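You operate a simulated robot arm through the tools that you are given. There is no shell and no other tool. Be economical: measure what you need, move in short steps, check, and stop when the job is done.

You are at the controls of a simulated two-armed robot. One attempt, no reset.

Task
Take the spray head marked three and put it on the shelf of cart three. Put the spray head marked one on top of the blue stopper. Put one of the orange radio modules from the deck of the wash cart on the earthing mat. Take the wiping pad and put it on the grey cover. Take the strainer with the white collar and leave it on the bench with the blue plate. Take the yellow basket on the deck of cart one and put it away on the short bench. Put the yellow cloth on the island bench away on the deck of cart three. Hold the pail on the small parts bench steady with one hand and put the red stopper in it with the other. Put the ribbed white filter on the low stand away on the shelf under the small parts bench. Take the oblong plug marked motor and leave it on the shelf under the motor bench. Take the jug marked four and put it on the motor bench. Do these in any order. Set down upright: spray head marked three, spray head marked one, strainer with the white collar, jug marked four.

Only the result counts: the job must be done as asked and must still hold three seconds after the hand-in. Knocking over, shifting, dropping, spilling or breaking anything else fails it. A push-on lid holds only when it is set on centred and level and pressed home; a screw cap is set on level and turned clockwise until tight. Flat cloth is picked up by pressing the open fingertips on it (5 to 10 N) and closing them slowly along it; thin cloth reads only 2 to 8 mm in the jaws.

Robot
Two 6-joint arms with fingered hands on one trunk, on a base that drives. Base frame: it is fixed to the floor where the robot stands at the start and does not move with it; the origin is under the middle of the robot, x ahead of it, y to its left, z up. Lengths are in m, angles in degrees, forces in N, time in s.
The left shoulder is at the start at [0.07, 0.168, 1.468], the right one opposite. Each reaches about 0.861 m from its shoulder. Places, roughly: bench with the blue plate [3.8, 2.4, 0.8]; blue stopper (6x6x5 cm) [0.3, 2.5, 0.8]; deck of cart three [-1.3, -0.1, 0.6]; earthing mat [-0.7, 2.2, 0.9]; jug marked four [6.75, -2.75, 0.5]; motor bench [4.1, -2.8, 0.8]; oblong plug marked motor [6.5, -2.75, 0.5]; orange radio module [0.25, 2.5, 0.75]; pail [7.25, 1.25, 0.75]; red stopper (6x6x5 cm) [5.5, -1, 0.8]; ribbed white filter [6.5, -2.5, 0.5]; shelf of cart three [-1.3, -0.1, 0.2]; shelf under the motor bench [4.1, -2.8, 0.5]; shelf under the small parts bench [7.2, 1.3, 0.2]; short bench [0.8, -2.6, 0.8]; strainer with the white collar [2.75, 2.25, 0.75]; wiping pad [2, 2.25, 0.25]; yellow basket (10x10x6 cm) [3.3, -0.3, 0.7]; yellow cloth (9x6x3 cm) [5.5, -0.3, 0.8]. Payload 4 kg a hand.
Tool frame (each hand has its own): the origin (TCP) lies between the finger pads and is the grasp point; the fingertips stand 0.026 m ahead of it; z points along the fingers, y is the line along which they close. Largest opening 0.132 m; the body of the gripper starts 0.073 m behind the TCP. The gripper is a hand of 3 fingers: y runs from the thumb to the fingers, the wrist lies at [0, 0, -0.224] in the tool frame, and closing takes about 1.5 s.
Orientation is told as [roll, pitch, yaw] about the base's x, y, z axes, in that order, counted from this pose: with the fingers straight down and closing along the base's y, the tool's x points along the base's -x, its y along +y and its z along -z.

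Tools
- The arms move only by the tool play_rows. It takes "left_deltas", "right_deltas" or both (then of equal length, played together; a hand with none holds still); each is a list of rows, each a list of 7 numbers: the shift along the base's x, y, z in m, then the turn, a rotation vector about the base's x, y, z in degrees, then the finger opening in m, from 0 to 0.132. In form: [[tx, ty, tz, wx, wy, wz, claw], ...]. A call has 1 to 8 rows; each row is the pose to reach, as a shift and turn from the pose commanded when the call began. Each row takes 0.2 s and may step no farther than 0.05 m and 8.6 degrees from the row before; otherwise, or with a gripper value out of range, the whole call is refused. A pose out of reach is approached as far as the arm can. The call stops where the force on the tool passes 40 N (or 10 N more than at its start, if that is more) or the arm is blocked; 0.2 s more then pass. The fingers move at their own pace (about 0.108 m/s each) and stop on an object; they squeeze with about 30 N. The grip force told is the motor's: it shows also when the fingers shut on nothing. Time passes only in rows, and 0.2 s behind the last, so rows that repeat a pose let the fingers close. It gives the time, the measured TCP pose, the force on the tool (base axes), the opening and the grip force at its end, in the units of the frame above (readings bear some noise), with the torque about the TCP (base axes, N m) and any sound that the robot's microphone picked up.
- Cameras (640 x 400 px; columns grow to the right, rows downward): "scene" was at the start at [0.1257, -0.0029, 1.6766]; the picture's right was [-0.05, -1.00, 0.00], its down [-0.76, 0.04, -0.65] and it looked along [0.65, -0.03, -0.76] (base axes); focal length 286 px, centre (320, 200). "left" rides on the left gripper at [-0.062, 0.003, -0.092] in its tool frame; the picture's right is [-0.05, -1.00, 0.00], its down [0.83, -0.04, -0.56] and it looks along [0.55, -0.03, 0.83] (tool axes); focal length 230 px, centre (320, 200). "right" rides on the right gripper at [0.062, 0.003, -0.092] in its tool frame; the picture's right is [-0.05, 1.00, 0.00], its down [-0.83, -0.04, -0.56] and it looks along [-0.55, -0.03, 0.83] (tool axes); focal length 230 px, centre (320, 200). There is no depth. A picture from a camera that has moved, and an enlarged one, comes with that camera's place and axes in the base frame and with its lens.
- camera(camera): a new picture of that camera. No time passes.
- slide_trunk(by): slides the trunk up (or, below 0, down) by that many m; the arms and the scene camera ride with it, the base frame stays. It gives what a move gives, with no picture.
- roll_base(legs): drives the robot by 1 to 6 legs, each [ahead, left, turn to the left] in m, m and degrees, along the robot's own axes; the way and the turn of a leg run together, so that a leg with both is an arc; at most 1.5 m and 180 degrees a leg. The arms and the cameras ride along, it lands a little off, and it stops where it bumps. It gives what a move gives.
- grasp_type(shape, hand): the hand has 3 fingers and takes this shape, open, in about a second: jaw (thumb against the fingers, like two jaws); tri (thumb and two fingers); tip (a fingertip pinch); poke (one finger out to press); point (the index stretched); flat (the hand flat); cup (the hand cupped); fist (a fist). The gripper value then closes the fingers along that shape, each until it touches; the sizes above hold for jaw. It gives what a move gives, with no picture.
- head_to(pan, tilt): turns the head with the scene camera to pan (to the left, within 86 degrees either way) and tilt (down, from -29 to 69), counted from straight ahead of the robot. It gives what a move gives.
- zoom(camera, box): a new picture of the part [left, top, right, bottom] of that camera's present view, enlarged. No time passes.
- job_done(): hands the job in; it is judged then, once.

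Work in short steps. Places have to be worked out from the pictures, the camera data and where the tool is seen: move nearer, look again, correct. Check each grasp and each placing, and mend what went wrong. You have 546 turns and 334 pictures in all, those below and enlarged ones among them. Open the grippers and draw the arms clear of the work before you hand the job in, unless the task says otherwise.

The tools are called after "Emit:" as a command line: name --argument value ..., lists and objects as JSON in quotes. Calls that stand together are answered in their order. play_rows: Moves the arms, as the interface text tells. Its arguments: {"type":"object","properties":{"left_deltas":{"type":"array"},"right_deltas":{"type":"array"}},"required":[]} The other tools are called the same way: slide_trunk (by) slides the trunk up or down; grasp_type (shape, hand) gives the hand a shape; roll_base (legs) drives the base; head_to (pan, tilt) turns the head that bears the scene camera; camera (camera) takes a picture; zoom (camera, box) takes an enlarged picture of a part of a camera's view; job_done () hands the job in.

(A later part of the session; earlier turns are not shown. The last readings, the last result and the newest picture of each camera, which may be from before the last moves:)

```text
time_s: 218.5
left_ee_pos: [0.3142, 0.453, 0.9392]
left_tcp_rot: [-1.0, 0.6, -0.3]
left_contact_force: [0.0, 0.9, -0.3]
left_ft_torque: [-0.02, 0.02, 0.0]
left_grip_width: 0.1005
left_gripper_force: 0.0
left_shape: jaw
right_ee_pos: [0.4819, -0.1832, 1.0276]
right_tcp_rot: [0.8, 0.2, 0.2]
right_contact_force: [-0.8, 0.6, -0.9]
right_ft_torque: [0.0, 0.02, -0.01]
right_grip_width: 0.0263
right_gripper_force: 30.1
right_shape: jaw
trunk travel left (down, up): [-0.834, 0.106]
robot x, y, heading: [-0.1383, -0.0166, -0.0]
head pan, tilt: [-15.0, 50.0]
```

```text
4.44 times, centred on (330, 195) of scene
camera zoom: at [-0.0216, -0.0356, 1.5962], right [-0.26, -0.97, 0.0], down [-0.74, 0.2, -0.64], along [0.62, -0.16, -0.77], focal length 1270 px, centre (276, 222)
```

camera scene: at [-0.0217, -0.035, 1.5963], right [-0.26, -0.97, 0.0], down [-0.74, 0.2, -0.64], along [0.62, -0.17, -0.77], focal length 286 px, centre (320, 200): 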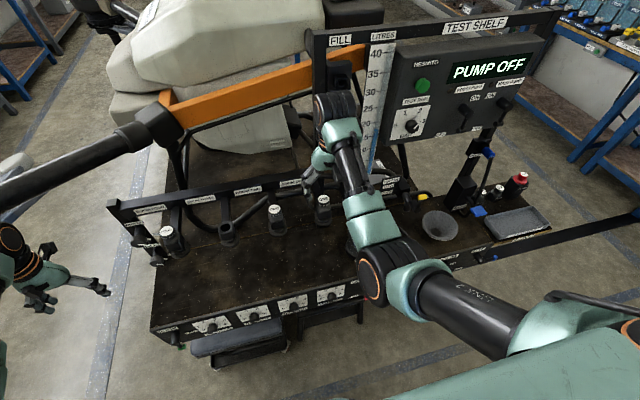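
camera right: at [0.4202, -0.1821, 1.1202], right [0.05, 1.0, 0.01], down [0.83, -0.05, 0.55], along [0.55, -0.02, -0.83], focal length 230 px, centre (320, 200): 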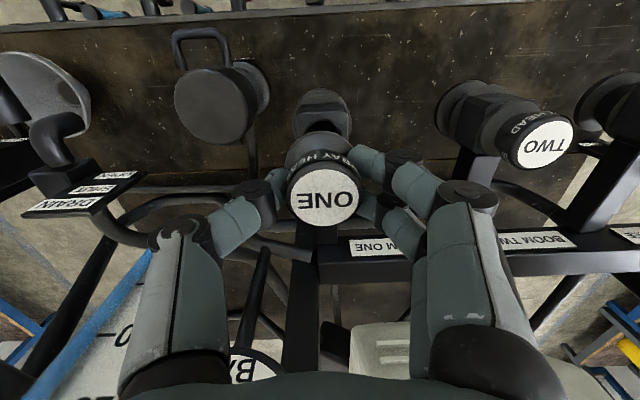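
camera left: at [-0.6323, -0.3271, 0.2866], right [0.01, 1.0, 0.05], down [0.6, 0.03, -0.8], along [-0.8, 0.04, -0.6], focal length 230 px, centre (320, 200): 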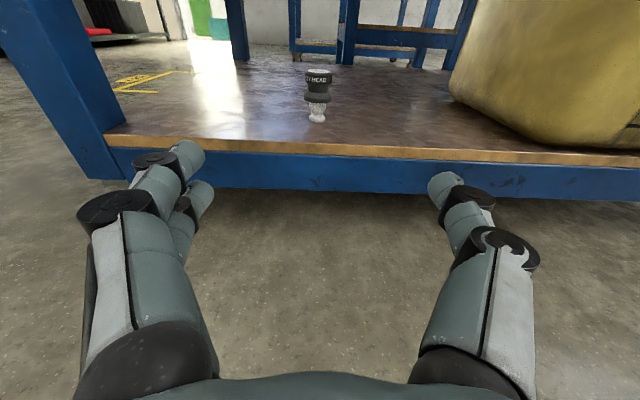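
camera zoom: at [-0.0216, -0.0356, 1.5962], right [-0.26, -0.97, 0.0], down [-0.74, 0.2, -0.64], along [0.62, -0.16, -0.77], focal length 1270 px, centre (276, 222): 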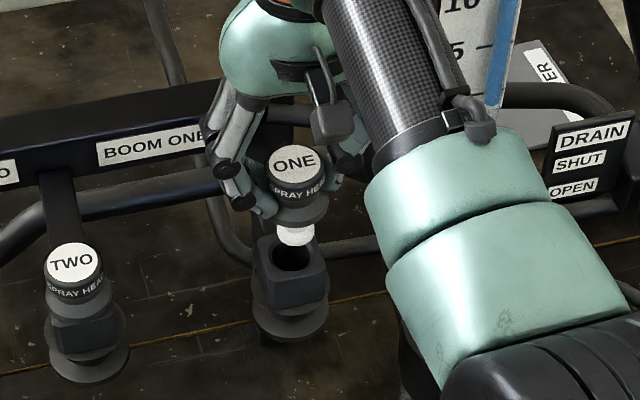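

ONE came out cleanly and upright. I raise the trunk a little, back off, and look left for the route to the wash cart.

Emit:
slide_trunk --by 0.06

Emit:
roll_base --legs '[[-0.22, 0, 0]]'

Emit:
head_to --pan 65 --tilt 35

Emit:
camera --camera "scene"

```text
time_s: 219.5
left_ee_pos: [0.3148, 0.4519, 1.0004]
left_tcp_rot: [-1.1, 0.8, -0.3]
left_contact_force: [-0.9, 0.2, -0.3]
left_ft_torque: [-0.02, -0.01, 0.03]
left_grip_width: 0.1001
left_gripper_force: 0.2
left_shape: jaw
right_ee_pos: [0.4825, -0.1821, 1.0864]
right_tcp_rot: [0.8, 0.2, 0.2]
right_contact_force: [-0.3, 0.4, -1.4]
right_ft_torque: [0.0, 0.02, 0.02]
right_grip_width: 0.0261
right_gripper_force: 29.9
right_shape: jaw
trunk travel left (down, up): [-0.894, 0.046]
robot x, y, heading: [-0.145, -0.0165, 0.0]
head pan, tilt: [-15.0, 50.0]
```

```text
time_s: 221.2
left_ee_pos: [0.0978, 0.4513, 1.0002]
left_tcp_rot: [-1.1, 0.8, -0.2]
left_contact_force: [-0.2, -0.5, -0.3]
left_ft_torque: [0.02, 0.0, -0.01]
left_grip_width: 0.1001
left_gripper_force: 0.1
left_shape: jaw
right_ee_pos: [0.2684, -0.1833, 1.0854]
right_tcp_rot: [0.9, 0.3, 0.2]
right_contact_force: [0.4, 0.8, -1.0]
right_ft_torque: [0.01, 0.02, 0.01]
right_grip_width: 0.0263
right_gripper_force: 29.7
right_shape: jaw
trunk travel left (down, up): [-0.894, 0.046]
robot x, y, heading: [-0.362, -0.0154, 0.2]
head pan, tilt: [-15.0, 50.0]
```

```text
time_s: 222.7
left_ee_pos: [0.0952, 0.4514, 1.0014]
left_tcp_rot: [-1.0, 0.7, -0.2]
left_contact_force: [-0.1, -0.5, 0.1]
left_ft_torque: [0.0, 0.02, -0.02]
left_grip_width: 0.1
left_gripper_force: 0.0
left_shape: jaw
right_ee_pos: [0.2643, -0.1827, 1.087]
right_tcp_rot: [0.8, 0.1, 0.2]
right_contact_force: [0.6, -0.6, -0.5]
right_ft_torque: [-0.01, -0.01, -0.01]
right_grip_width: 0.0259
right_gripper_force: 30.0
right_shape: jaw
trunk travel left (down, up): [-0.894, 0.046]
robot x, y, heading: [-0.3649, -0.0203, 0.2]
head pan, tilt: [65.0, 35.0]
```

```text
207 pictures are left
camera scene: at [-0.277, 0.0635, 1.678], right [0.91, -0.42, 0.0], down [-0.24, -0.52, -0.82], along [0.34, 0.74, -0.57], focal length 286 px, centre (320, 200)
```

scene: 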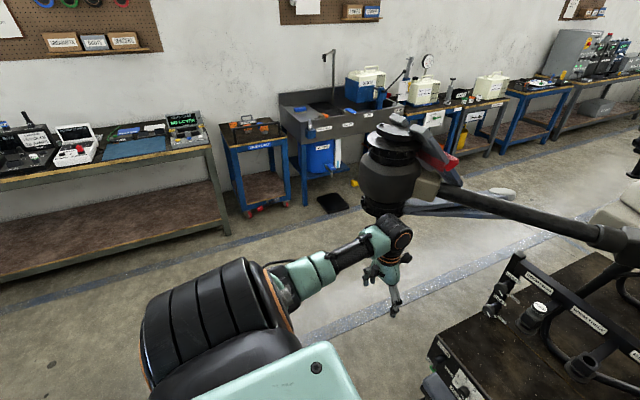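

The hub of the drone arm hangs near (0.24,0.67), z≥1.05: I'll keep clear of it. Turn to face +y, shift left, go up the aisle, then right toward the wash cart.

Emit:
roll_base --legs '[[0, 0, 90], [0, 0.22, 0], [1.3, 0, 0]]'

Emit:
head_to --pan -30 --tilt 40

Emit:
camera --camera "scene"

```text
time_s: 229.0
left_ee_pos: [-1.0577, 0.4531, 1.001]
left_tcp_rot: [-1.2, 0.5, 90.7]
left_contact_force: [-1.1, -0.4, 1.6]
left_ft_torque: [0.0, -0.01, -0.05]
left_grip_width: 0.1002
left_gripper_force: 0.0
left_shape: jaw
right_ee_pos: [-0.4269, 0.6307, 1.0877]
right_tcp_rot: [0.8, -0.1, 91.1]
right_contact_force: [-0.2, -0.9, -0.5]
right_ft_torque: [0.02, -0.01, 0.02]
right_grip_width: 0.0259
right_gripper_force: 29.6
right_shape: jaw
trunk travel left (down, up): [-0.894, 0.046]
robot x, y, heading: [-0.5865, 0.0053, 91.1]
head pan, tilt: [65.0, 35.0]
stopped in leg 3: the robot was blocked; the commanded pose is now the measured one
```

```text
time_s: 230.7
left_ee_pos: [-1.0582, 0.4545, 1.0007]
left_tcp_rot: [-1.0, 0.8, 90.6]
left_contact_force: [-0.2, 0.2, -0.5]
left_ft_torque: [0.0, -0.01, 0.0]
left_grip_width: 0.1003
left_gripper_force: 0.0
left_shape: jaw
right_ee_pos: [-0.4262, 0.6331, 1.0869]
right_tcp_rot: [0.8, 0.1, 91.1]
right_contact_force: [0.2, 0.5, -0.8]
right_ft_torque: [-0.03, 0.0, 0.0]
right_grip_width: 0.026
right_gripper_force: 30.2
right_shape: jaw
trunk travel left (down, up): [-0.894, 0.046]
robot x, y, heading: [-0.5765, 0.0047, 91.0]
head pan, tilt: [-30.0, 40.0]
```

```text
206 pictures are left
camera scene: at [-0.5434, 0.1294, 1.6705], right [0.88, -0.48, 0.0], down [-0.31, -0.56, -0.77], along [0.37, 0.67, -0.64], focal length 286 px, centre (320, 200)
```

scene: 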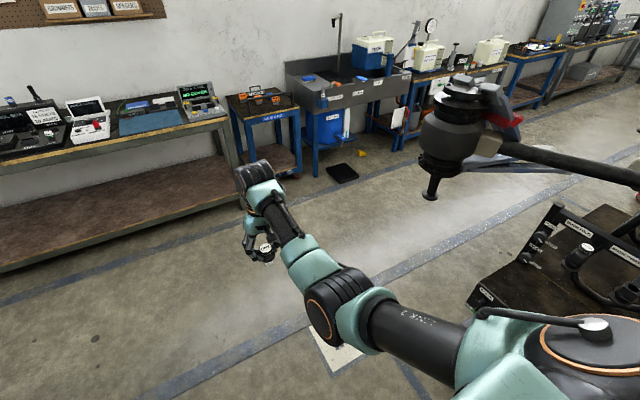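

The base stopped against the tank's protruding cap at cart three, I think. I sidestep right 0.2 m and then go forward.

Emit:
roll_base --legs '[[-0.02, -0.2, 0], [1.3, 0, 0]]'

Emit:
head_to --pan 0 --tilt 40

Emit:
camera --camera "scene"

```text
time_s: 238.4
left_ee_pos: [-0.9148, 1.7162, 1.0001]
left_tcp_rot: [-0.9, 0.8, 92.6]
left_contact_force: [-0.9, -0.3, -1.1]
left_ft_torque: [-0.03, 0.01, 0.01]
left_grip_width: 0.1001
left_gripper_force: 0.0
left_shape: jaw
right_ee_pos: [-0.2886, 1.9166, 1.0877]
right_tcp_rot: [0.8, 0.1, 93.2]
right_contact_force: [-0.3, 0.8, 0.2]
right_ft_torque: [-0.02, 0.03, -0.01]
right_grip_width: 0.0261
right_gripper_force: 29.7
right_shape: jaw
trunk travel left (down, up): [-0.894, 0.046]
robot x, y, heading: [-0.4228, 1.2839, 93.0]
head pan, tilt: [-30.0, 40.0]
```

```text
time_s: 239.4
left_ee_pos: [-0.9135, 1.7169, 1.001]
left_tcp_rot: [-0.9, 0.8, 92.5]
left_contact_force: [0.0, -0.2, -0.3]
left_ft_torque: [0.03, 0.05, 0.01]
left_grip_width: 0.1003
left_gripper_force: 0.2
left_shape: jaw
right_ee_pos: [-0.2899, 1.9182, 1.0867]
right_tcp_rot: [0.8, 0.1, 93.1]
right_contact_force: [-0.1, 0.2, 0.5]
right_ft_torque: [0.01, 0.03, 0.0]
right_grip_width: 0.0263
right_gripper_force: 30.1
right_shape: jaw
trunk travel left (down, up): [-0.894, 0.046]
robot x, y, heading: [-0.4223, 1.2831, 93.1]
head pan, tilt: [0.0, 40.0]
```

```text
205 pictures are left
camera scene: at [-0.4318, 1.4188, 1.6704], right [1.0, 0.05, 0.0], down [0.03, -0.64, -0.77], along [-0.04, 0.76, -0.64], focal length 286 px, centre (320, 200)
```

scene: 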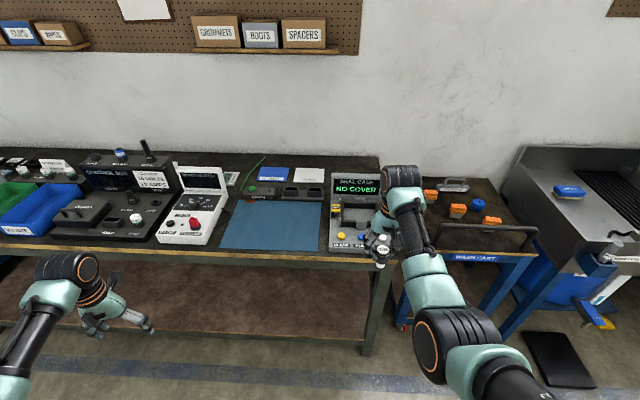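

Emit:
zoom --camera "scene" --box '[380, 150, 560, 270]'

Emit:
roll_base --legs '[[0, -0.5, -3]]'

Emit:
camera --camera "scene"

```text
3.33 times, centred on (470, 210) of scene
camera zoom: at [-0.4318, 1.4188, 1.6704], right [1.0, 0.05, 0.0], down [0.03, -0.64, -0.77], along [-0.04, 0.76, -0.64], focal length 952 px, centre (-180, 167)
```

zoom: 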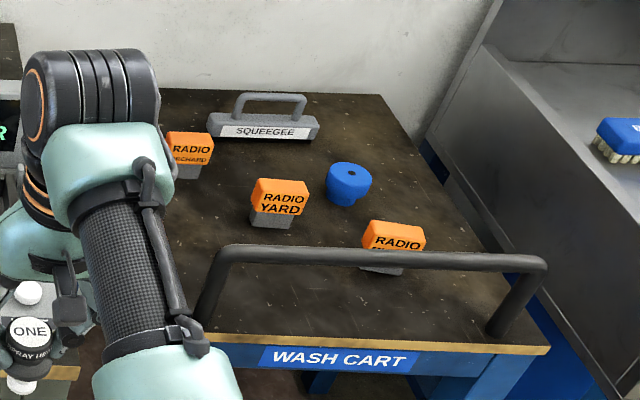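

```text
time_s: 242.4
left_ee_pos: [-0.3835, 1.7523, 1.0008]
left_tcp_rot: [-1.1, 0.7, 90.3]
left_contact_force: [1.3, -0.1, -0.3]
left_ft_torque: [-0.04, -0.02, -0.02]
left_grip_width: 0.1002
left_gripper_force: 0.0
left_shape: jaw
right_ee_pos: [0.2501, 1.9281, 1.0873]
right_tcp_rot: [0.8, 0.1, 90.8]
right_contact_force: [-0.2, 0.1, 0.0]
right_ft_torque: [0.01, -0.02, -0.01]
right_grip_width: 0.0262
right_gripper_force: 29.6
right_shape: jaw
trunk travel left (down, up): [-0.894, 0.046]
robot x, y, heading: [0.0907, 1.3009, 90.7]
head pan, tilt: [0.0, 40.0]
```

```text
203 pictures are left
camera scene: at [0.0863, 1.436, 1.6704], right [1.0, 0.01, 0.0], down [0.01, -0.64, -0.77], along [-0.01, 0.77, -0.64], focal length 286 px, centre (320, 200)
```

scene: 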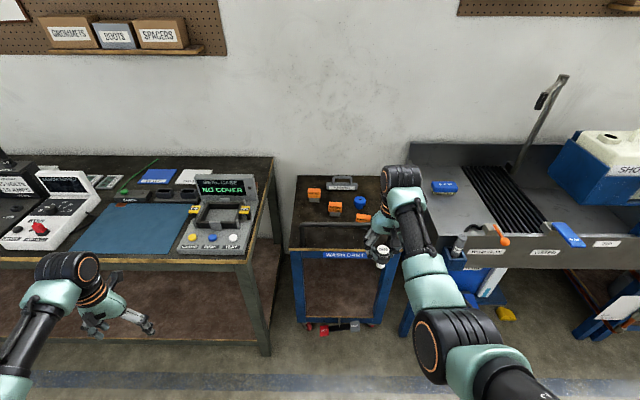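

The blue stopper is at about (0.264,2.468), top z≈0.80. I shift the left hand further left (over the mat side) for clearance and advance.

Emit:
play_rows --left_deltas '[[-0.04, 0, 0, 0, 0, 0, 0.1], [-0.08, 0, 0.01, 0, 0, 0, 0.1], [-0.12, 0, 0.02, 0, 0, 0, 0.1]]'

Emit:
roll_base --legs '[[0.56, 0, 0]]'

Emit:
camera --camera "right"

Emit:
camera --camera "scene"

```text
time_s: 243.2
left_ee_pos: [-0.5032, 1.7528, 1.0201]
left_tcp_rot: [-1.1, 0.6, 90.3]
left_contact_force: [0.1, -0.3, -0.1]
left_ft_torque: [0.0, -0.02, -0.01]
left_grip_width: 0.1001
left_gripper_force: 0.1
left_shape: jaw
right_ee_pos: [0.251, 1.9287, 1.0864]
right_tcp_rot: [0.8, 0.2, 90.8]
right_contact_force: [0.2, 0.1, -0.3]
right_ft_torque: [0.0, -0.05, -0.02]
right_grip_width: 0.0261
right_gripper_force: 30.1
right_shape: jaw
trunk travel left (down, up): [-0.894, 0.046]
robot x, y, heading: [0.0927, 1.3017, 90.6]
head pan, tilt: [0.0, 40.0]
```

```text
time_s: 246.3
left_ee_pos: [-0.5033, 2.3044, 1.0204]
left_tcp_rot: [-1.0, 0.6, 89.8]
left_contact_force: [-0.5, 0.5, -0.2]
left_ft_torque: [0.0, 0.03, -0.04]
left_grip_width: 0.1001
left_gripper_force: 0.0
left_shape: jaw
right_ee_pos: [0.2521, 2.4722, 1.0876]
right_tcp_rot: [0.8, 0.1, 90.3]
right_contact_force: [0.7, -0.4, -1.1]
right_ft_torque: [0.01, 0.0, 0.01]
right_grip_width: 0.0259
right_gripper_force: 29.3
right_shape: jaw
trunk travel left (down, up): [-0.894, 0.046]
robot x, y, heading: [0.0866, 1.8502, 90.0]
head pan, tilt: [0.0, 40.0]
```

```text
202 pictures are left
camera right: at [0.25, 2.4096, 1.1804], right [-1.0, 0.05, 0.01], down [0.05, 0.83, 0.55], along [0.01, 0.55, -0.83], focal length 230 px, centre (320, 200)
```

right: 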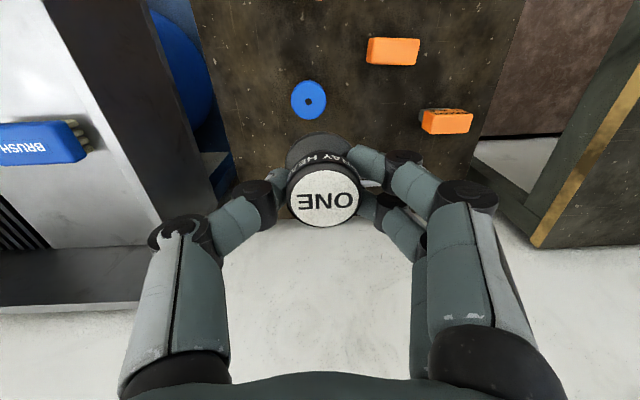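

```text
201 pictures are left
camera scene: at [0.085, 1.9806, 1.6706], right [1.0, 0.0, 0.0], down [0.0, -0.64, -0.77], along [0.0, 0.77, -0.64], focal length 286 px, centre (320, 200)
```

scene: 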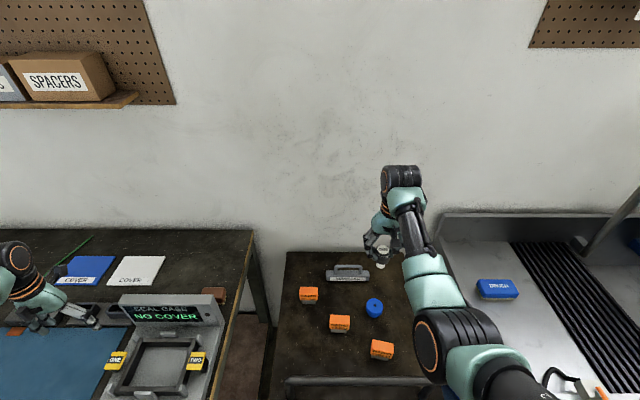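

Emit:
zoom --camera "right" --box '[240, 60, 440, 250]'

Emit:
zoom --camera "scene" --box '[340, 210, 420, 330]'

```text
2.11 times, centred on (340, 155) of right
camera zoom: at [0.25, 2.4096, 1.1804], right [-1.0, 0.05, 0.01], down [0.05, 0.83, 0.55], along [0.01, 0.55, -0.83], focal length 484 px, centre (278, 295)
```

zoom: 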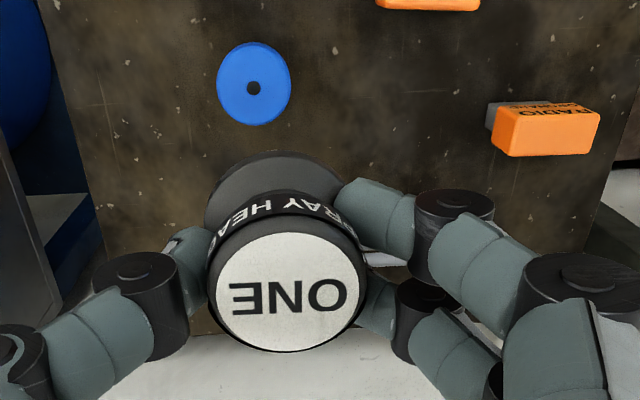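

```text
3.33 times, centred on (380, 270) of scene
camera zoom: at [0.085, 1.9806, 1.6706], right [1.0, 0.0, 0.0], down [0.0, -0.64, -0.77], along [0.0, 0.77, -0.64], focal length 952 px, centre (120, -33)
```

zoom: 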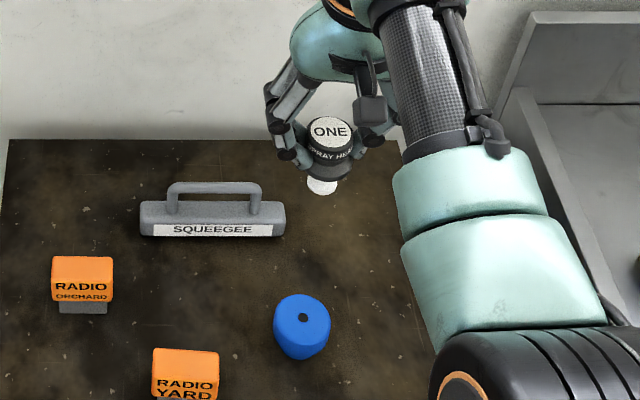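

The stopper is at about (0.265,2.472), top z≈0.80–0.82. I lower the trunk 6 cm, align and descend toward it.

Emit:
slide_trunk --by -0.06

Emit:
play_rows --right_deltas '[[0.008, 0.002, 0, 0, 0, 0, 0.02], [0.015, 0.004, -0.03, 0, 0, 0, 0.02], [0.015, 0.004, -0.06, 0, 0, 0, 0.02], [0.015, 0.004, -0.09, 0, 0, 0, 0.02], [0.015, 0.004, -0.11, 0, 0, 0, 0.02]]'

Emit:
camera --camera "right"

Emit:
zoom --camera "scene" --box '[340, 250, 420, 350]'

```text
time_s: 247.3
left_ee_pos: [-0.5034, 2.3051, 0.9612]
left_tcp_rot: [-0.9, 0.7, 89.8]
left_contact_force: [0.1, 0.5, 0.4]
left_ft_torque: [0.0, 0.0, 0.0]
left_grip_width: 0.1
left_gripper_force: 0.0
left_shape: jaw
right_ee_pos: [0.2509, 2.4724, 1.0282]
right_tcp_rot: [0.8, 0.1, 90.3]
right_contact_force: [0.0, 0.0, 0.5]
right_ft_torque: [0.02, 0.0, 0.01]
right_grip_width: 0.026
right_gripper_force: 29.3
right_shape: jaw
trunk travel left (down, up): [-0.834, 0.106]
robot x, y, heading: [0.0854, 1.8438, 90.1]
head pan, tilt: [0.0, 40.0]
```

```text
time_s: 248.5
left_ee_pos: [-0.5024, 2.3065, 0.9605]
left_tcp_rot: [-1.0, 0.7, 89.8]
left_contact_force: [0.6, 0.1, 0.5]
left_ft_torque: [0.04, 0.01, -0.02]
left_grip_width: 0.1002
left_gripper_force: 0.1
left_shape: jaw
right_ee_pos: [0.268, 2.4746, 0.9159]
right_tcp_rot: [0.9, 0.1, 90.3]
right_contact_force: [0.7, 0.3, -0.6]
right_ft_torque: [-0.01, 0.0, -0.02]
right_grip_width: 0.026
right_gripper_force: 30.0
right_shape: jaw
trunk travel left (down, up): [-0.834, 0.106]
robot x, y, heading: [0.0841, 1.8445, 90.3]
head pan, tilt: [0.0, 40.0]
```

```text
198 pictures are left
camera right: at [0.2657, 2.4127, 1.0083], right [-1.0, 0.05, 0.01], down [0.05, 0.83, 0.55], along [0.01, 0.55, -0.83], focal length 230 px, centre (320, 200)
```

right: 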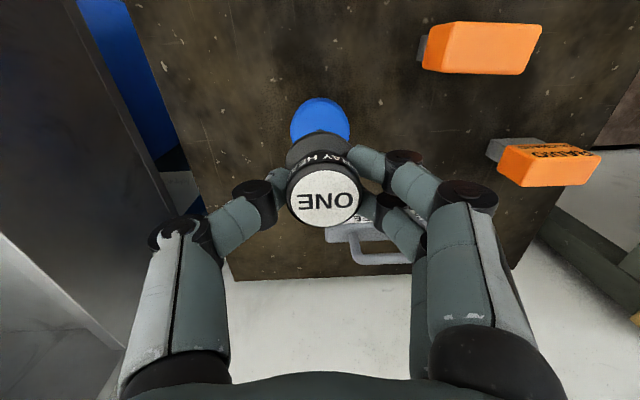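

```text
4.00 times, centred on (380, 300) of scene
camera zoom: at [0.0853, 1.9827, 1.6104], right [1.0, 0.0, 0.0], down [0.0, -0.64, -0.77], along [0.0, 0.77, -0.64], focal length 1143 px, centre (80, -200)
```

zoom: 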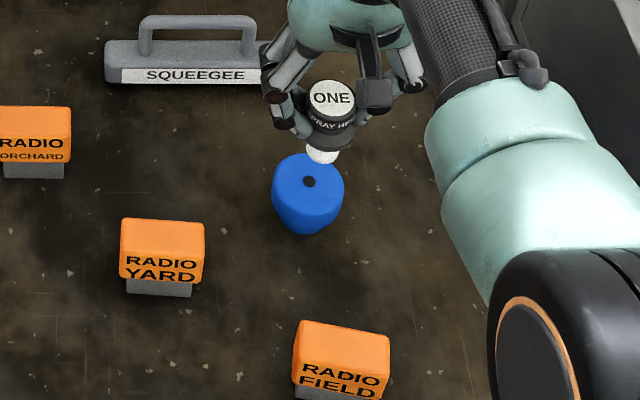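

The head leans ~9° (stem toward the robot). I pitch the hand +9° to make it vertical, nudge x by -4 mm and look again.

Emit:
play_rows --right_deltas '[[-0.002, 0, 0, 5, 0, 0, 0.02], [-0.004, 0, -0.01, 9, 0, 0, 0.02]]'

Emit:
camera --camera "right"

Emit:
zoom --camera "scene" --box '[340, 250, 420, 350]'

```text
time_s: 249.1
left_ee_pos: [-0.5033, 2.3048, 0.9608]
left_tcp_rot: [-1.0, 0.7, 89.9]
left_contact_force: [0.6, -0.4, 0.0]
left_ft_torque: [-0.02, -0.03, -0.01]
left_grip_width: 0.1001
left_gripper_force: 0.1
left_shape: jaw
right_ee_pos: [0.2645, 2.4756, 0.9072]
right_tcp_rot: [0.8, -8.9, 90.3]
right_contact_force: [-0.5, 0.3, -1.1]
right_ft_torque: [0.0, -0.02, 0.02]
right_grip_width: 0.0261
right_gripper_force: 30.7
right_shape: jaw
trunk travel left (down, up): [-0.834, 0.106]
robot x, y, heading: [0.0856, 1.8448, 90.1]
head pan, tilt: [0.0, 40.0]
```

```text
196 pictures are left
camera right: at [0.2617, 2.3993, 0.9885], right [-1.0, 0.04, 0.02], down [0.05, 0.73, 0.68], along [0.01, 0.68, -0.74], focal length 230 px, centre (320, 200)
```

right: 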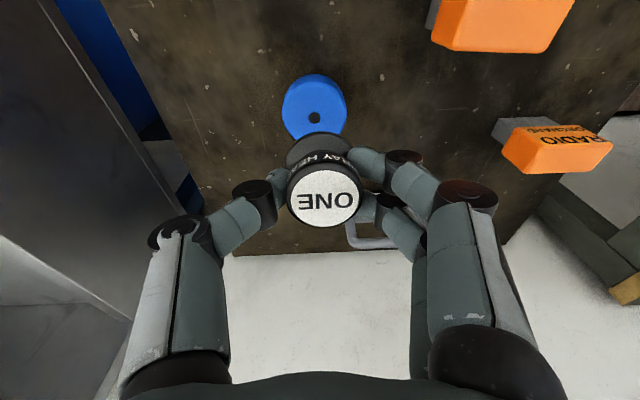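

```text
4.00 times, centred on (380, 300) of scene
camera zoom: at [0.0851, 1.982, 1.6105], right [1.0, 0.0, 0.0], down [0.0, -0.64, -0.77], along [0.0, 0.77, -0.64], focal length 1143 px, centre (80, -200)
```

zoom: 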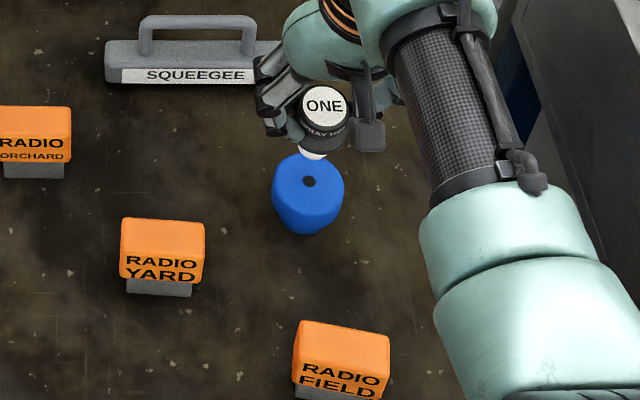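

Careful triangulation puts the stopper's centre at (0.265,2.479), top z≈0.798, and the head was nearly upright before. I undo 7° of pitch and shift accordingly.

Emit:
play_rows --right_deltas '[[0.002, 0.003, 0, -4, 0, 0, 0.02], [0.0035, 0.006, 0, -7, 0, 0, 0.02], [0.0035, 0.006, -0.015, -7, 0, 0, 0.02]]'

Emit:
camera --camera "right"

Emit:
zoom --camera "scene" --box '[340, 250, 420, 350]'

```text
time_s: 249.9
left_ee_pos: [-0.5026, 2.3044, 0.9612]
left_tcp_rot: [-1.1, 0.7, 89.8]
left_contact_force: [-0.2, -0.4, 0.1]
left_ft_torque: [-0.03, 0.03, 0.0]
left_grip_width: 0.1003
left_gripper_force: 0.0
left_shape: jaw
right_ee_pos: [0.2683, 2.4841, 0.8896]
right_tcp_rot: [0.8, -1.8, 90.4]
right_contact_force: [-0.1, -0.2, -1.4]
right_ft_torque: [0.0, 0.0, 0.03]
right_grip_width: 0.026
right_gripper_force: 30.5
right_shape: jaw
trunk travel left (down, up): [-0.834, 0.106]
robot x, y, heading: [0.0896, 1.8462, 90.3]
head pan, tilt: [0.0, 40.0]
```

```text
194 pictures are left
camera right: at [0.265, 2.4189, 0.9803], right [-1.0, 0.05, 0.02], down [0.05, 0.81, 0.58], along [0.01, 0.58, -0.81], focal length 230 px, centre (320, 200)
```

right: 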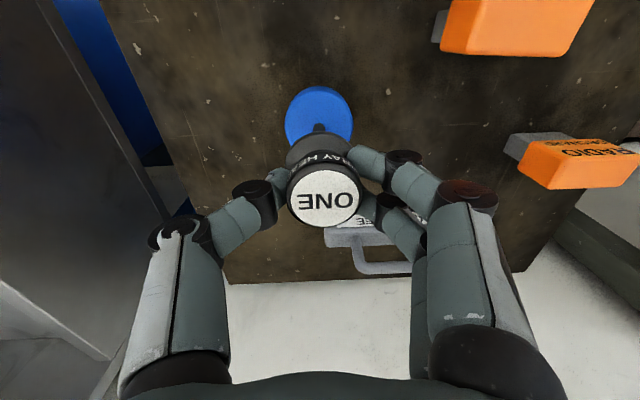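

```text
4.00 times, centred on (380, 300) of scene
camera zoom: at [0.085, 1.9826, 1.6104], right [1.0, 0.0, 0.0], down [0.0, -0.64, -0.77], along [0.0, 0.77, -0.64], focal length 1143 px, centre (80, -200)
```

zoom: 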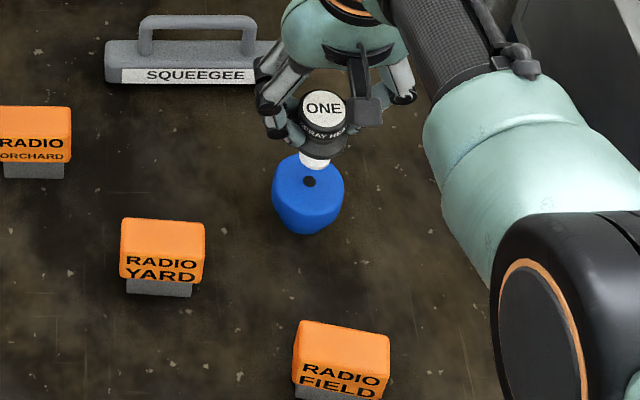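

Aligned within a few mm. I descend in small steps until contact.

Emit:
play_rows --right_deltas '[[-0.001, -0.004, -0.008, 0, 0, 0, 0.02], [-0.001, -0.004, -0.014, 0, 0, 0, 0.02], [-0.001, -0.004, -0.018, 0, 0, 0, 0.02]]'

Emit:
zoom --camera "scene" --box '[340, 250, 420, 350]'

```text
time_s: 250.7
left_ee_pos: [-0.5018, 2.3045, 0.9607]
left_tcp_rot: [-1.0, 0.7, 89.8]
left_contact_force: [0.3, 1.0, 0.2]
left_ft_torque: [0.02, -0.02, -0.01]
left_grip_width: 0.1
left_gripper_force: 0.1
left_shape: jaw
right_ee_pos: [0.2661, 2.4787, 0.8717]
right_tcp_rot: [0.8, -1.9, 90.3]
right_contact_force: [0.9, 0.7, -0.7]
right_ft_torque: [0.02, 0.03, -0.01]
right_grip_width: 0.0262
right_gripper_force: 30.2
right_shape: jaw
trunk travel left (down, up): [-0.834, 0.106]
robot x, y, heading: [0.0898, 1.8447, 90.0]
head pan, tilt: [0.0, 40.0]
```

```text
4.00 times, centred on (380, 300) of scene
camera zoom: at [0.085, 1.9826, 1.6104], right [1.0, 0.0, 0.0], down [0.0, -0.64, -0.77], along [0.0, 0.77, -0.64], focal length 1143 px, centre (80, -200)
```

zoom: 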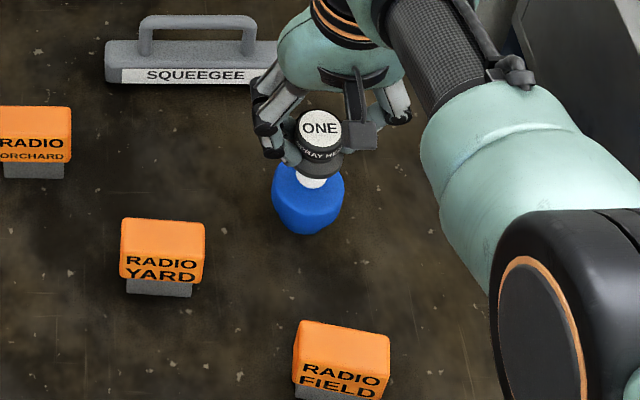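

Emit:
play_rows --right_deltas '[[0, 0, -0.003, 0, 0, 0, 0.02], [0, 0, -0.006, 0, 0, 0, 0.02], [0, 0, -0.008, 0, 0, 0, 0.02]]'

```text
time_s: 251.5
left_ee_pos: [-0.5034, 2.305, 0.96]
left_tcp_rot: [-1.0, 0.7, 89.8]
left_contact_force: [-0.6, -0.2, 0.2]
left_ft_torque: [0.01, 0.02, 0.02]
left_grip_width: 0.1
left_gripper_force: 0.0
left_shape: jaw
right_ee_pos: [0.2653, 2.4789, 0.8658]
right_tcp_rot: [0.9, -1.9, 90.2]
right_contact_force: [0.5, 0.6, -1.0]
right_ft_torque: [-0.01, 0.0, 0.02]
right_grip_width: 0.026
right_gripper_force: 30.0
right_shape: jaw
trunk travel left (down, up): [-0.834, 0.106]
robot x, y, heading: [0.0865, 1.8462, 90.1]
head pan, tilt: [0.0, 40.0]
```

Emit:
play_rows --right_deltas '[[0, 0, -0.003, 0, 0, 0, 0.02], [0, 0, -0.006, 0, 0, 0, 0.02], [0, 0, -0.009, 0, 0, 0, 0.02]]'

Emit:
zoom --camera "scene" --box '[340, 250, 420, 350]'

```text
time_s: 252.3
left_ee_pos: [-0.5035, 2.3033, 0.9608]
left_tcp_rot: [-1.0, 0.6, 89.8]
left_contact_force: [-0.1, -0.5, 0.5]
left_ft_torque: [0.04, -0.01, 0.02]
left_grip_width: 0.1001
left_gripper_force: 0.0
left_shape: jaw
right_ee_pos: [0.2663, 2.4797, 0.859]
right_tcp_rot: [0.9, -2.2, 90.3]
right_contact_force: [0.0, 1.4, 10.7]
right_ft_torque: [0.0, 0.09, -0.01]
right_grip_width: 0.0262
right_gripper_force: 29.7
right_shape: jaw
trunk travel left (down, up): [-0.834, 0.106]
robot x, y, heading: [0.0848, 1.8446, 90.4]
head pan, tilt: [0.0, 40.0]
```

```text
4.00 times, centred on (380, 300) of scene
camera zoom: at [0.0842, 1.9797, 1.6109], right [1.0, 0.0, 0.0], down [0.0, -0.64, -0.77], along [0.0, 0.77, -0.64], focal length 1143 px, centre (80, -200)
```

zoom: 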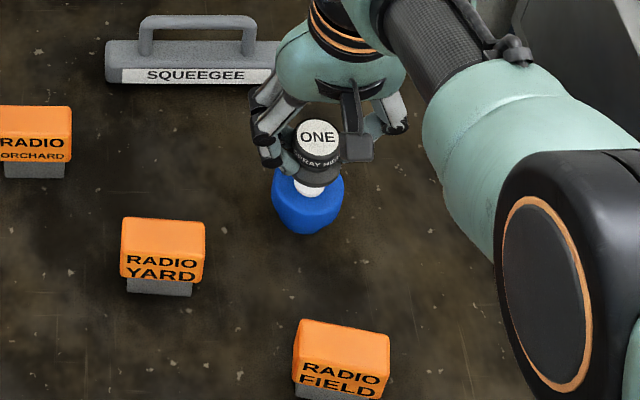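

Contact. I relieve 2 mm and open slowly.

Emit:
play_rows --right_deltas '[[0, 0, 0.002, 0, 0, 0, 0.02], [0, 0, 0.002, 0, 0, 0, 0.03], [0, 0, 0.002, 0, 0, 0, 0.036], [0, 0, 0.002, 0, 0, 0, 0.045], [0, 0, 0.002, 0, 0, 0, 0.06], [0, 0, 0.002, 0, 0, 0, 0.08], [0, 0, 0.002, 0, 0, 0, 0.09]]'

Emit:
camera --camera "right"

```text
time_s: 253.9
left_ee_pos: [-0.5018, 2.3046, 0.9609]
left_tcp_rot: [-1.0, 0.7, 89.9]
left_contact_force: [0.1, 1.0, -0.2]
left_ft_torque: [0.04, -0.02, 0.01]
left_grip_width: 0.1002
left_gripper_force: 0.0
left_shape: jaw
right_ee_pos: [0.2671, 2.4785, 0.8575]
right_tcp_rot: [0.7, -1.9, 90.2]
right_contact_force: [-0.3, -0.9, 1.2]
right_ft_torque: [0.01, 0.03, -0.02]
right_grip_width: 0.0895
right_gripper_force: 0.1
right_shape: jaw
trunk travel left (down, up): [-0.834, 0.106]
robot x, y, heading: [0.0875, 1.8447, 90.2]
head pan, tilt: [0.0, 40.0]
```

```text
190 pictures are left
camera right: at [0.2641, 2.4137, 0.9487], right [-1.0, 0.05, 0.02], down [0.05, 0.81, 0.58], along [0.01, 0.58, -0.81], focal length 230 px, centre (320, 200)
```

right: 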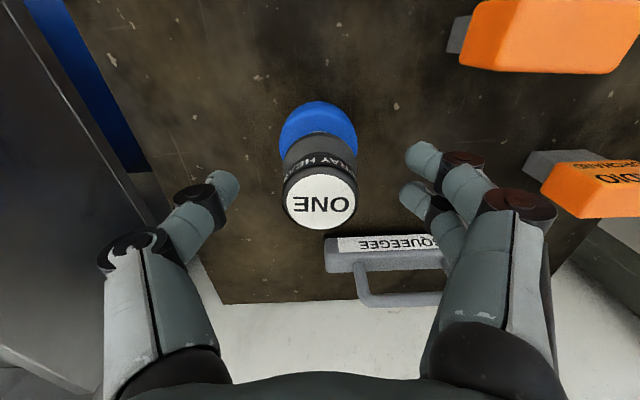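

It stands on the stopper. Raise the hand straight up and check.

Emit:
play_rows --right_deltas '[[0, 0, 0.02, 0, 0, 0, 0.09], [0, 0, 0.05, 0, 0, 0, 0.09], [0, 0, 0.08, 0, 0, 0, 0.09], [0, 0, 0.12, 0, 0, 0, 0.09]]'

Emit:
camera --camera "scene"

```text
time_s: 254.9
left_ee_pos: [-0.5039, 2.3049, 0.9607]
left_tcp_rot: [-1.1, 0.7, 89.8]
left_contact_force: [0.0, -0.4, -0.2]
left_ft_torque: [-0.01, -0.04, -0.01]
left_grip_width: 0.1001
left_gripper_force: 0.1
left_shape: jaw
right_ee_pos: [0.2651, 2.476, 0.9775]
right_tcp_rot: [0.7, -1.9, 90.3]
right_contact_force: [0.2, -1.1, -0.4]
right_ft_torque: [-0.02, 0.01, 0.0]
right_grip_width: 0.0895
right_gripper_force: 0.0
right_shape: jaw
trunk travel left (down, up): [-0.834, 0.106]
robot x, y, heading: [0.0858, 1.8435, 90.1]
head pan, tilt: [0.0, 40.0]
```

```text
189 pictures are left
camera scene: at [0.0847, 1.9817, 1.6105], right [1.0, 0.0, 0.0], down [0.0, -0.64, -0.77], along [0.0, 0.77, -0.64], focal length 286 px, centre (320, 200)
```

scene: 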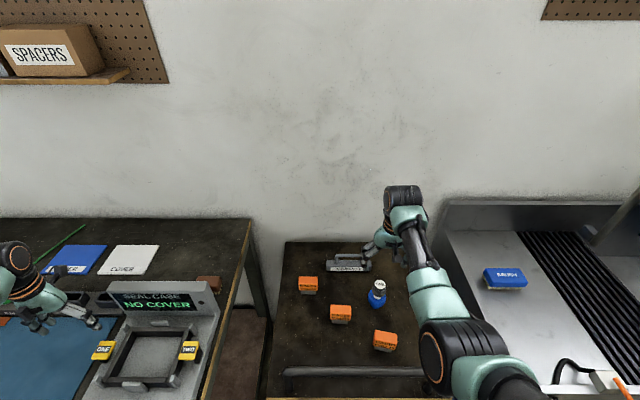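

Task 2 done. For task 3 I'll pick RADIO YARD with the right hand. First lower the trunk 7 cm while lifting the left hand the same amount (it's above the mat).

Emit:
play_rows --left_deltas '[[0, -0.01, 0.03, 0, 0, 0, 0.1], [0, -0.02, 0.06, 0, 0, 0, 0.1], [0, -0.02, 0.07, 0, 0, 0, 0.1], [0, -0.02, 0.07, 0, 0, 0, 0.1]]' --right_deltas '[[-0.03, -0.01, 0.01, 0, 0, 0, 0.1], [-0.06, -0.02, 0.02, 0, 0, 0, 0.1], [-0.09, -0.035, 0.02, 0, 0, 0, 0.1], [-0.12, -0.047, 0.02, 0, 0, 0, 0.1]]'

Emit:
slide_trunk --by -0.07

Emit:
camera --camera "right"

```text
time_s: 256.1
left_ee_pos: [-0.5029, 2.2853, 1.03]
left_tcp_rot: [-1.0, 0.8, 89.8]
left_contact_force: [0.6, -0.3, -0.2]
left_ft_torque: [-0.01, -0.02, 0.0]
left_grip_width: 0.1002
left_gripper_force: 0.1
left_shape: jaw
right_ee_pos: [0.193, 2.4474, 1.0048]
right_tcp_rot: [-2.6, -3.5, 87.8]
right_contact_force: [0.3, 0.0, 0.1]
right_ft_torque: [0.01, -0.02, 0.01]
right_grip_width: 0.0997
right_gripper_force: 0.2
right_shape: jaw
trunk travel left (down, up): [-0.834, 0.106]
robot x, y, heading: [0.0881, 1.8472, 90.1]
head pan, tilt: [0.0, 40.0]
stopped in row 4 (right hand): the arm was blocked; the commanded pose is now the measured one
```

```text
time_s: 257.2
left_ee_pos: [-0.5029, 2.285, 0.9603]
left_tcp_rot: [-1.0, 0.7, 89.9]
left_contact_force: [0.0, 0.1, 0.1]
left_ft_torque: [-0.03, -0.01, 0.01]
left_grip_width: 0.1002
left_gripper_force: 0.1
left_shape: jaw
right_ee_pos: [0.1909, 2.4472, 0.9341]
right_tcp_rot: [-2.6, -3.5, 87.9]
right_contact_force: [0.2, -1.0, -0.3]
right_ft_torque: [-0.02, -0.02, 0.01]
right_grip_width: 0.0997
right_gripper_force: 0.1
right_shape: jaw
trunk travel left (down, up): [-0.764, 0.176]
robot x, y, heading: [0.0833, 1.8463, 90.2]
head pan, tilt: [0.0, 40.0]
```

```text
188 pictures are left
camera right: at [0.181, 2.3789, 1.0225], right [-0.99, 0.09, -0.04], down [0.05, 0.8, 0.6], along [0.09, 0.6, -0.8], focal length 230 px, centre (320, 200)
```

right: 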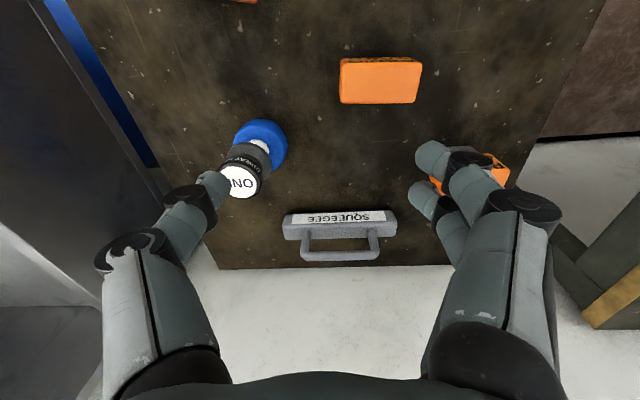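

The right arm can't go further inboard; I use the base to shift 5 cm left and 2.4 cm back so the hand is over YARD at (0.14,2.423).

Emit:
roll_base --legs '[[-0.022, 0.051, 0]]'

Emit:
play_rows --right_deltas '[[0, 0, 0, -1.5, 1, 0, 0.1], [0, 0, -0.03, -3.5, 2.6, 2, 0.1], [0, 0, -0.06, -3.5, 2.6, 2, 0.1]]'

Emit:
camera --camera "right"

```text
time_s: 258.2
left_ee_pos: [-0.5505, 2.2661, 0.961]
left_tcp_rot: [-0.8, 0.7, 89.8]
left_contact_force: [0.4, -0.4, 0.6]
left_ft_torque: [-0.01, 0.05, -0.01]
left_grip_width: 0.1003
left_gripper_force: 0.1
left_shape: jaw
right_ee_pos: [0.1448, 2.4253, 0.9328]
right_tcp_rot: [-2.4, -3.2, 87.8]
right_contact_force: [0.5, 0.9, 0.5]
right_ft_torque: [-0.01, 0.03, 0.03]
right_grip_width: 0.0998
right_gripper_force: 0.0
right_shape: jaw
trunk travel left (down, up): [-0.764, 0.176]
robot x, y, heading: [0.0381, 1.824, 90.0]
head pan, tilt: [0.0, 40.0]
```

```text
time_s: 259.0
left_ee_pos: [-0.5546, 2.2634, 0.9589]
left_tcp_rot: [-1.1, 0.7, 89.7]
left_contact_force: [0.7, -0.3, -0.4]
left_ft_torque: [0.0, -0.03, 0.0]
left_grip_width: 0.1
left_gripper_force: 0.1
left_shape: jaw
right_ee_pos: [0.1381, 2.4226, 0.8762]
right_tcp_rot: [-0.2, 0.2, 89.8]
right_contact_force: [0.2, 0.5, 0.2]
right_ft_torque: [0.01, -0.06, -0.03]
right_grip_width: 0.0999
right_gripper_force: 0.0
right_shape: jaw
trunk travel left (down, up): [-0.764, 0.176]
robot x, y, heading: [0.0332, 1.824, 90.2]
head pan, tilt: [0.0, 40.0]
```

```text
187 pictures are left
camera right: at [0.1343, 2.3602, 0.9685], right [-1.0, 0.06, 0.0], down [0.05, 0.83, 0.55], along [0.03, 0.55, -0.83], focal length 230 px, centre (320, 200)
```

right: 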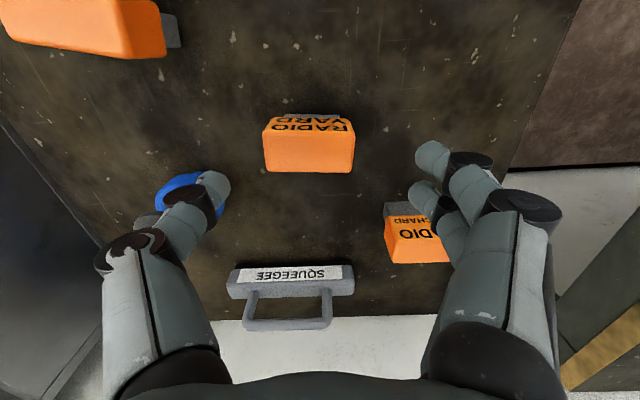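

Emit:
play_rows --right_deltas '[[0.006, 0.003, -0.03, 0, 0, 0, 0.1], [0.006, 0.003, -0.06, 0, 0, 0, 0.1], [0.006, 0.003, -0.08, 0, 0, 0, 0.1]]'

Emit:
camera --camera "right"

```text
time_s: 259.8
left_ee_pos: [-0.553, 2.2641, 0.9588]
left_tcp_rot: [-1.0, 0.7, 89.7]
left_contact_force: [0.6, -0.2, 0.0]
left_ft_torque: [0.01, 0.0, 0.0]
left_grip_width: 0.1
left_gripper_force: 0.1
left_shape: jaw
right_ee_pos: [0.1466, 2.4253, 0.7956]
right_tcp_rot: [-0.2, 0.3, 89.7]
right_contact_force: [0.1, -0.6, 0.0]
right_ft_torque: [-0.02, -0.01, 0.02]
right_grip_width: 0.0999
right_gripper_force: 0.0
right_shape: jaw
trunk travel left (down, up): [-0.764, 0.176]
robot x, y, heading: [0.0381, 1.8211, 90.1]
head pan, tilt: [0.0, 40.0]
```

```text
186 pictures are left
camera right: at [0.1425, 2.3633, 0.8882], right [-1.0, 0.06, 0.0], down [0.05, 0.83, 0.55], along [0.03, 0.55, -0.83], focal length 230 px, centre (320, 200)
```

right: 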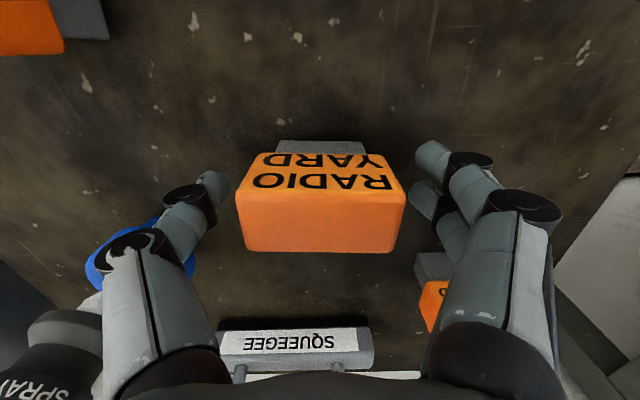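

Module is between the fingers; close.

Emit:
play_rows --right_deltas '[[0, 0, -0.008, 0, 0, 0, 0.07], [0, 0, -0.008, 0, 0, 0, 0.04], [0, 0, -0.008, 0, 0, 0, 0.03], [0, 0, -0.008, 0, 0, 0, 0.03]]'

Emit:
play_rows --right_deltas '[[0, 0, 0.03, 0, 0, 0, 0.03], [0, -0.0, 0.06, 0, 0, 0, 0.03], [0, -0.01, 0.1, 0, 0, 0, 0.03], [0, -0.02, 0.14, 0, 0, 0, 0.03]]'

Emit:
camera --camera "right"

```text
time_s: 260.8
left_ee_pos: [-0.5536, 2.264, 0.9597]
left_tcp_rot: [-1.0, 0.7, 89.7]
left_contact_force: [0.8, -0.3, 0.0]
left_ft_torque: [-0.03, 0.02, 0.01]
left_grip_width: 0.1002
left_gripper_force: 0.1
left_shape: jaw
right_ee_pos: [0.1476, 2.4257, 0.7867]
right_tcp_rot: [-0.2, 0.2, 89.6]
right_contact_force: [-0.1, -0.4, 2.0]
right_ft_torque: [-0.03, 0.03, 0.02]
right_grip_width: 0.0418
right_gripper_force: 30.2
right_shape: jaw
trunk travel left (down, up): [-0.764, 0.176]
robot x, y, heading: [0.0351, 1.8234, 90.0]
head pan, tilt: [0.0, 40.0]
```

```text
time_s: 261.8
left_ee_pos: [-0.5543, 2.2636, 0.9594]
left_tcp_rot: [-1.1, 0.7, 89.7]
left_contact_force: [0.3, -0.4, 0.5]
left_ft_torque: [0.0, -0.04, -0.03]
left_grip_width: 0.1003
left_gripper_force: 0.1
left_shape: jaw
right_ee_pos: [0.1446, 2.4041, 0.9239]
right_tcp_rot: [-0.1, 0.4, 89.7]
right_contact_force: [0.9, -0.3, 0.1]
right_ft_torque: [0.02, -0.01, -0.03]
right_grip_width: 0.0377
right_gripper_force: 29.8
right_shape: jaw
trunk travel left (down, up): [-0.764, 0.176]
robot x, y, heading: [0.0358, 1.8211, 89.7]
head pan, tilt: [0.0, 40.0]
```

```text
185 pictures are left
camera right: at [0.1411, 2.3428, 1.0165], right [-1.0, 0.06, 0.0], down [0.05, 0.83, 0.55], along [0.03, 0.55, -0.83], focal length 230 px, centre (320, 200)
```

right: 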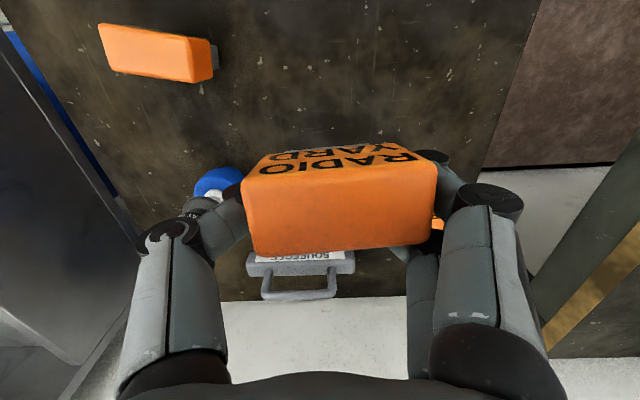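

Module held. Back up, raise the trunk, strafe left toward the mat with the left hand drawn back.

Emit:
roll_base --legs '[[-0.5, 0, 0]]'

Emit:
slide_trunk --by 0.17

Emit:
play_rows --left_deltas '[[0.03, -0.03, 0, 0, 0, 0, 0.1], [0.06, -0.06, 0, 0, 0, 0, 0.1], [0.09, -0.08, 0, 0, 0, 0, 0.1]]'

Emit:
roll_base --legs '[[0, 0.73, 0], [0.29, 0, 0]]'

Emit:
camera --camera "scene"

```text
time_s: 264.7
left_ee_pos: [-0.5526, 1.7675, 0.9583]
left_tcp_rot: [-1.0, 0.8, 89.5]
left_contact_force: [-0.9, 0.4, 0.0]
left_ft_torque: [-0.02, 0.02, 0.0]
left_grip_width: 0.1
left_gripper_force: 0.1
left_shape: jaw
right_ee_pos: [0.147, 1.9065, 0.9224]
right_tcp_rot: [-0.1, 0.3, 89.6]
right_contact_force: [-0.3, -0.1, -1.5]
right_ft_torque: [0.0, 0.0, -0.01]
right_grip_width: 0.0375
right_gripper_force: 30.1
right_shape: jaw
trunk travel left (down, up): [-0.764, 0.176]
robot x, y, heading: [0.0356, 1.3271, 90.0]
head pan, tilt: [0.0, 40.0]
```

```text
time_s: 266.6
left_ee_pos: [-0.5525, 1.7662, 1.1299]
left_tcp_rot: [-0.9, 0.8, 89.6]
left_contact_force: [0.7, -0.3, -0.7]
left_ft_torque: [-0.04, -0.02, -0.03]
left_grip_width: 0.1001
left_gripper_force: 0.0
left_shape: jaw
right_ee_pos: [0.1465, 1.9062, 1.094]
right_tcp_rot: [-0.1, 0.3, 89.5]
right_contact_force: [-0.2, 0.1, -1.6]
right_ft_torque: [0.05, 0.01, -0.02]
right_grip_width: 0.0377
right_gripper_force: 30.4
right_shape: jaw
trunk travel left (down, up): [-0.934, 0.006]
robot x, y, heading: [0.0344, 1.3271, 90.1]
head pan, tilt: [0.0, 40.0]
```

```text
time_s: 267.4
left_ee_pos: [-0.4703, 1.7077, 1.1241]
left_tcp_rot: [-1.1, 0.7, 89.6]
left_contact_force: [-0.1, -0.7, 0.1]
left_ft_torque: [-0.02, 0.01, 0.0]
left_grip_width: 0.1004
left_gripper_force: 0.0
left_shape: jaw
left hand out of reach, approached as far as the arm can: row 2, 3
right_ee_pos: [0.1478, 1.9086, 1.0928]
right_tcp_rot: [-0.1, 0.5, 89.6]
right_contact_force: [-0.5, 0.8, -1.3]
right_ft_torque: [0.04, 0.0, -0.01]
right_grip_width: 0.0378
right_gripper_force: 30.2
right_shape: jaw
trunk travel left (down, up): [-0.934, 0.006]
robot x, y, heading: [0.0368, 1.3239, 90.0]
head pan, tilt: [0.0, 40.0]
```

```text
time_s: 273.1
left_ee_pos: [-1.2188, 1.9912, 1.1258]
left_tcp_rot: [-1.1, 0.7, 89.6]
left_contact_force: [0.9, 0.4, 0.0]
left_ft_torque: [0.01, 0.0, -0.01]
left_grip_width: 0.1004
left_gripper_force: 0.1
left_shape: jaw
right_ee_pos: [-0.6012, 2.1896, 1.0941]
right_tcp_rot: [0.0, 0.2, 89.6]
right_contact_force: [-0.6, 0.4, 0.0]
right_ft_torque: [0.04, -0.01, -0.01]
right_grip_width: 0.0374
right_gripper_force: 29.9
right_shape: jaw
trunk travel left (down, up): [-0.934, 0.006]
robot x, y, heading: [-0.7091, 1.6126, 89.8]
head pan, tilt: [0.0, 40.0]
```

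```text
184 pictures are left
camera scene: at [-0.7128, 1.7435, 1.7107], right [1.0, 0.0, 0.0], down [0.0, -0.64, -0.77], along [0.0, 0.77, -0.64], focal length 286 px, centre (320, 200)
```

scene: 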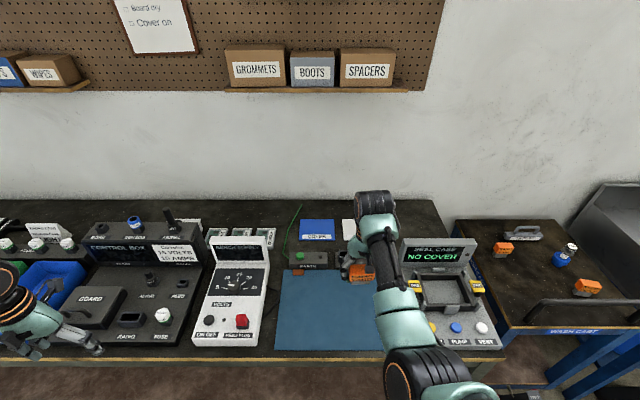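

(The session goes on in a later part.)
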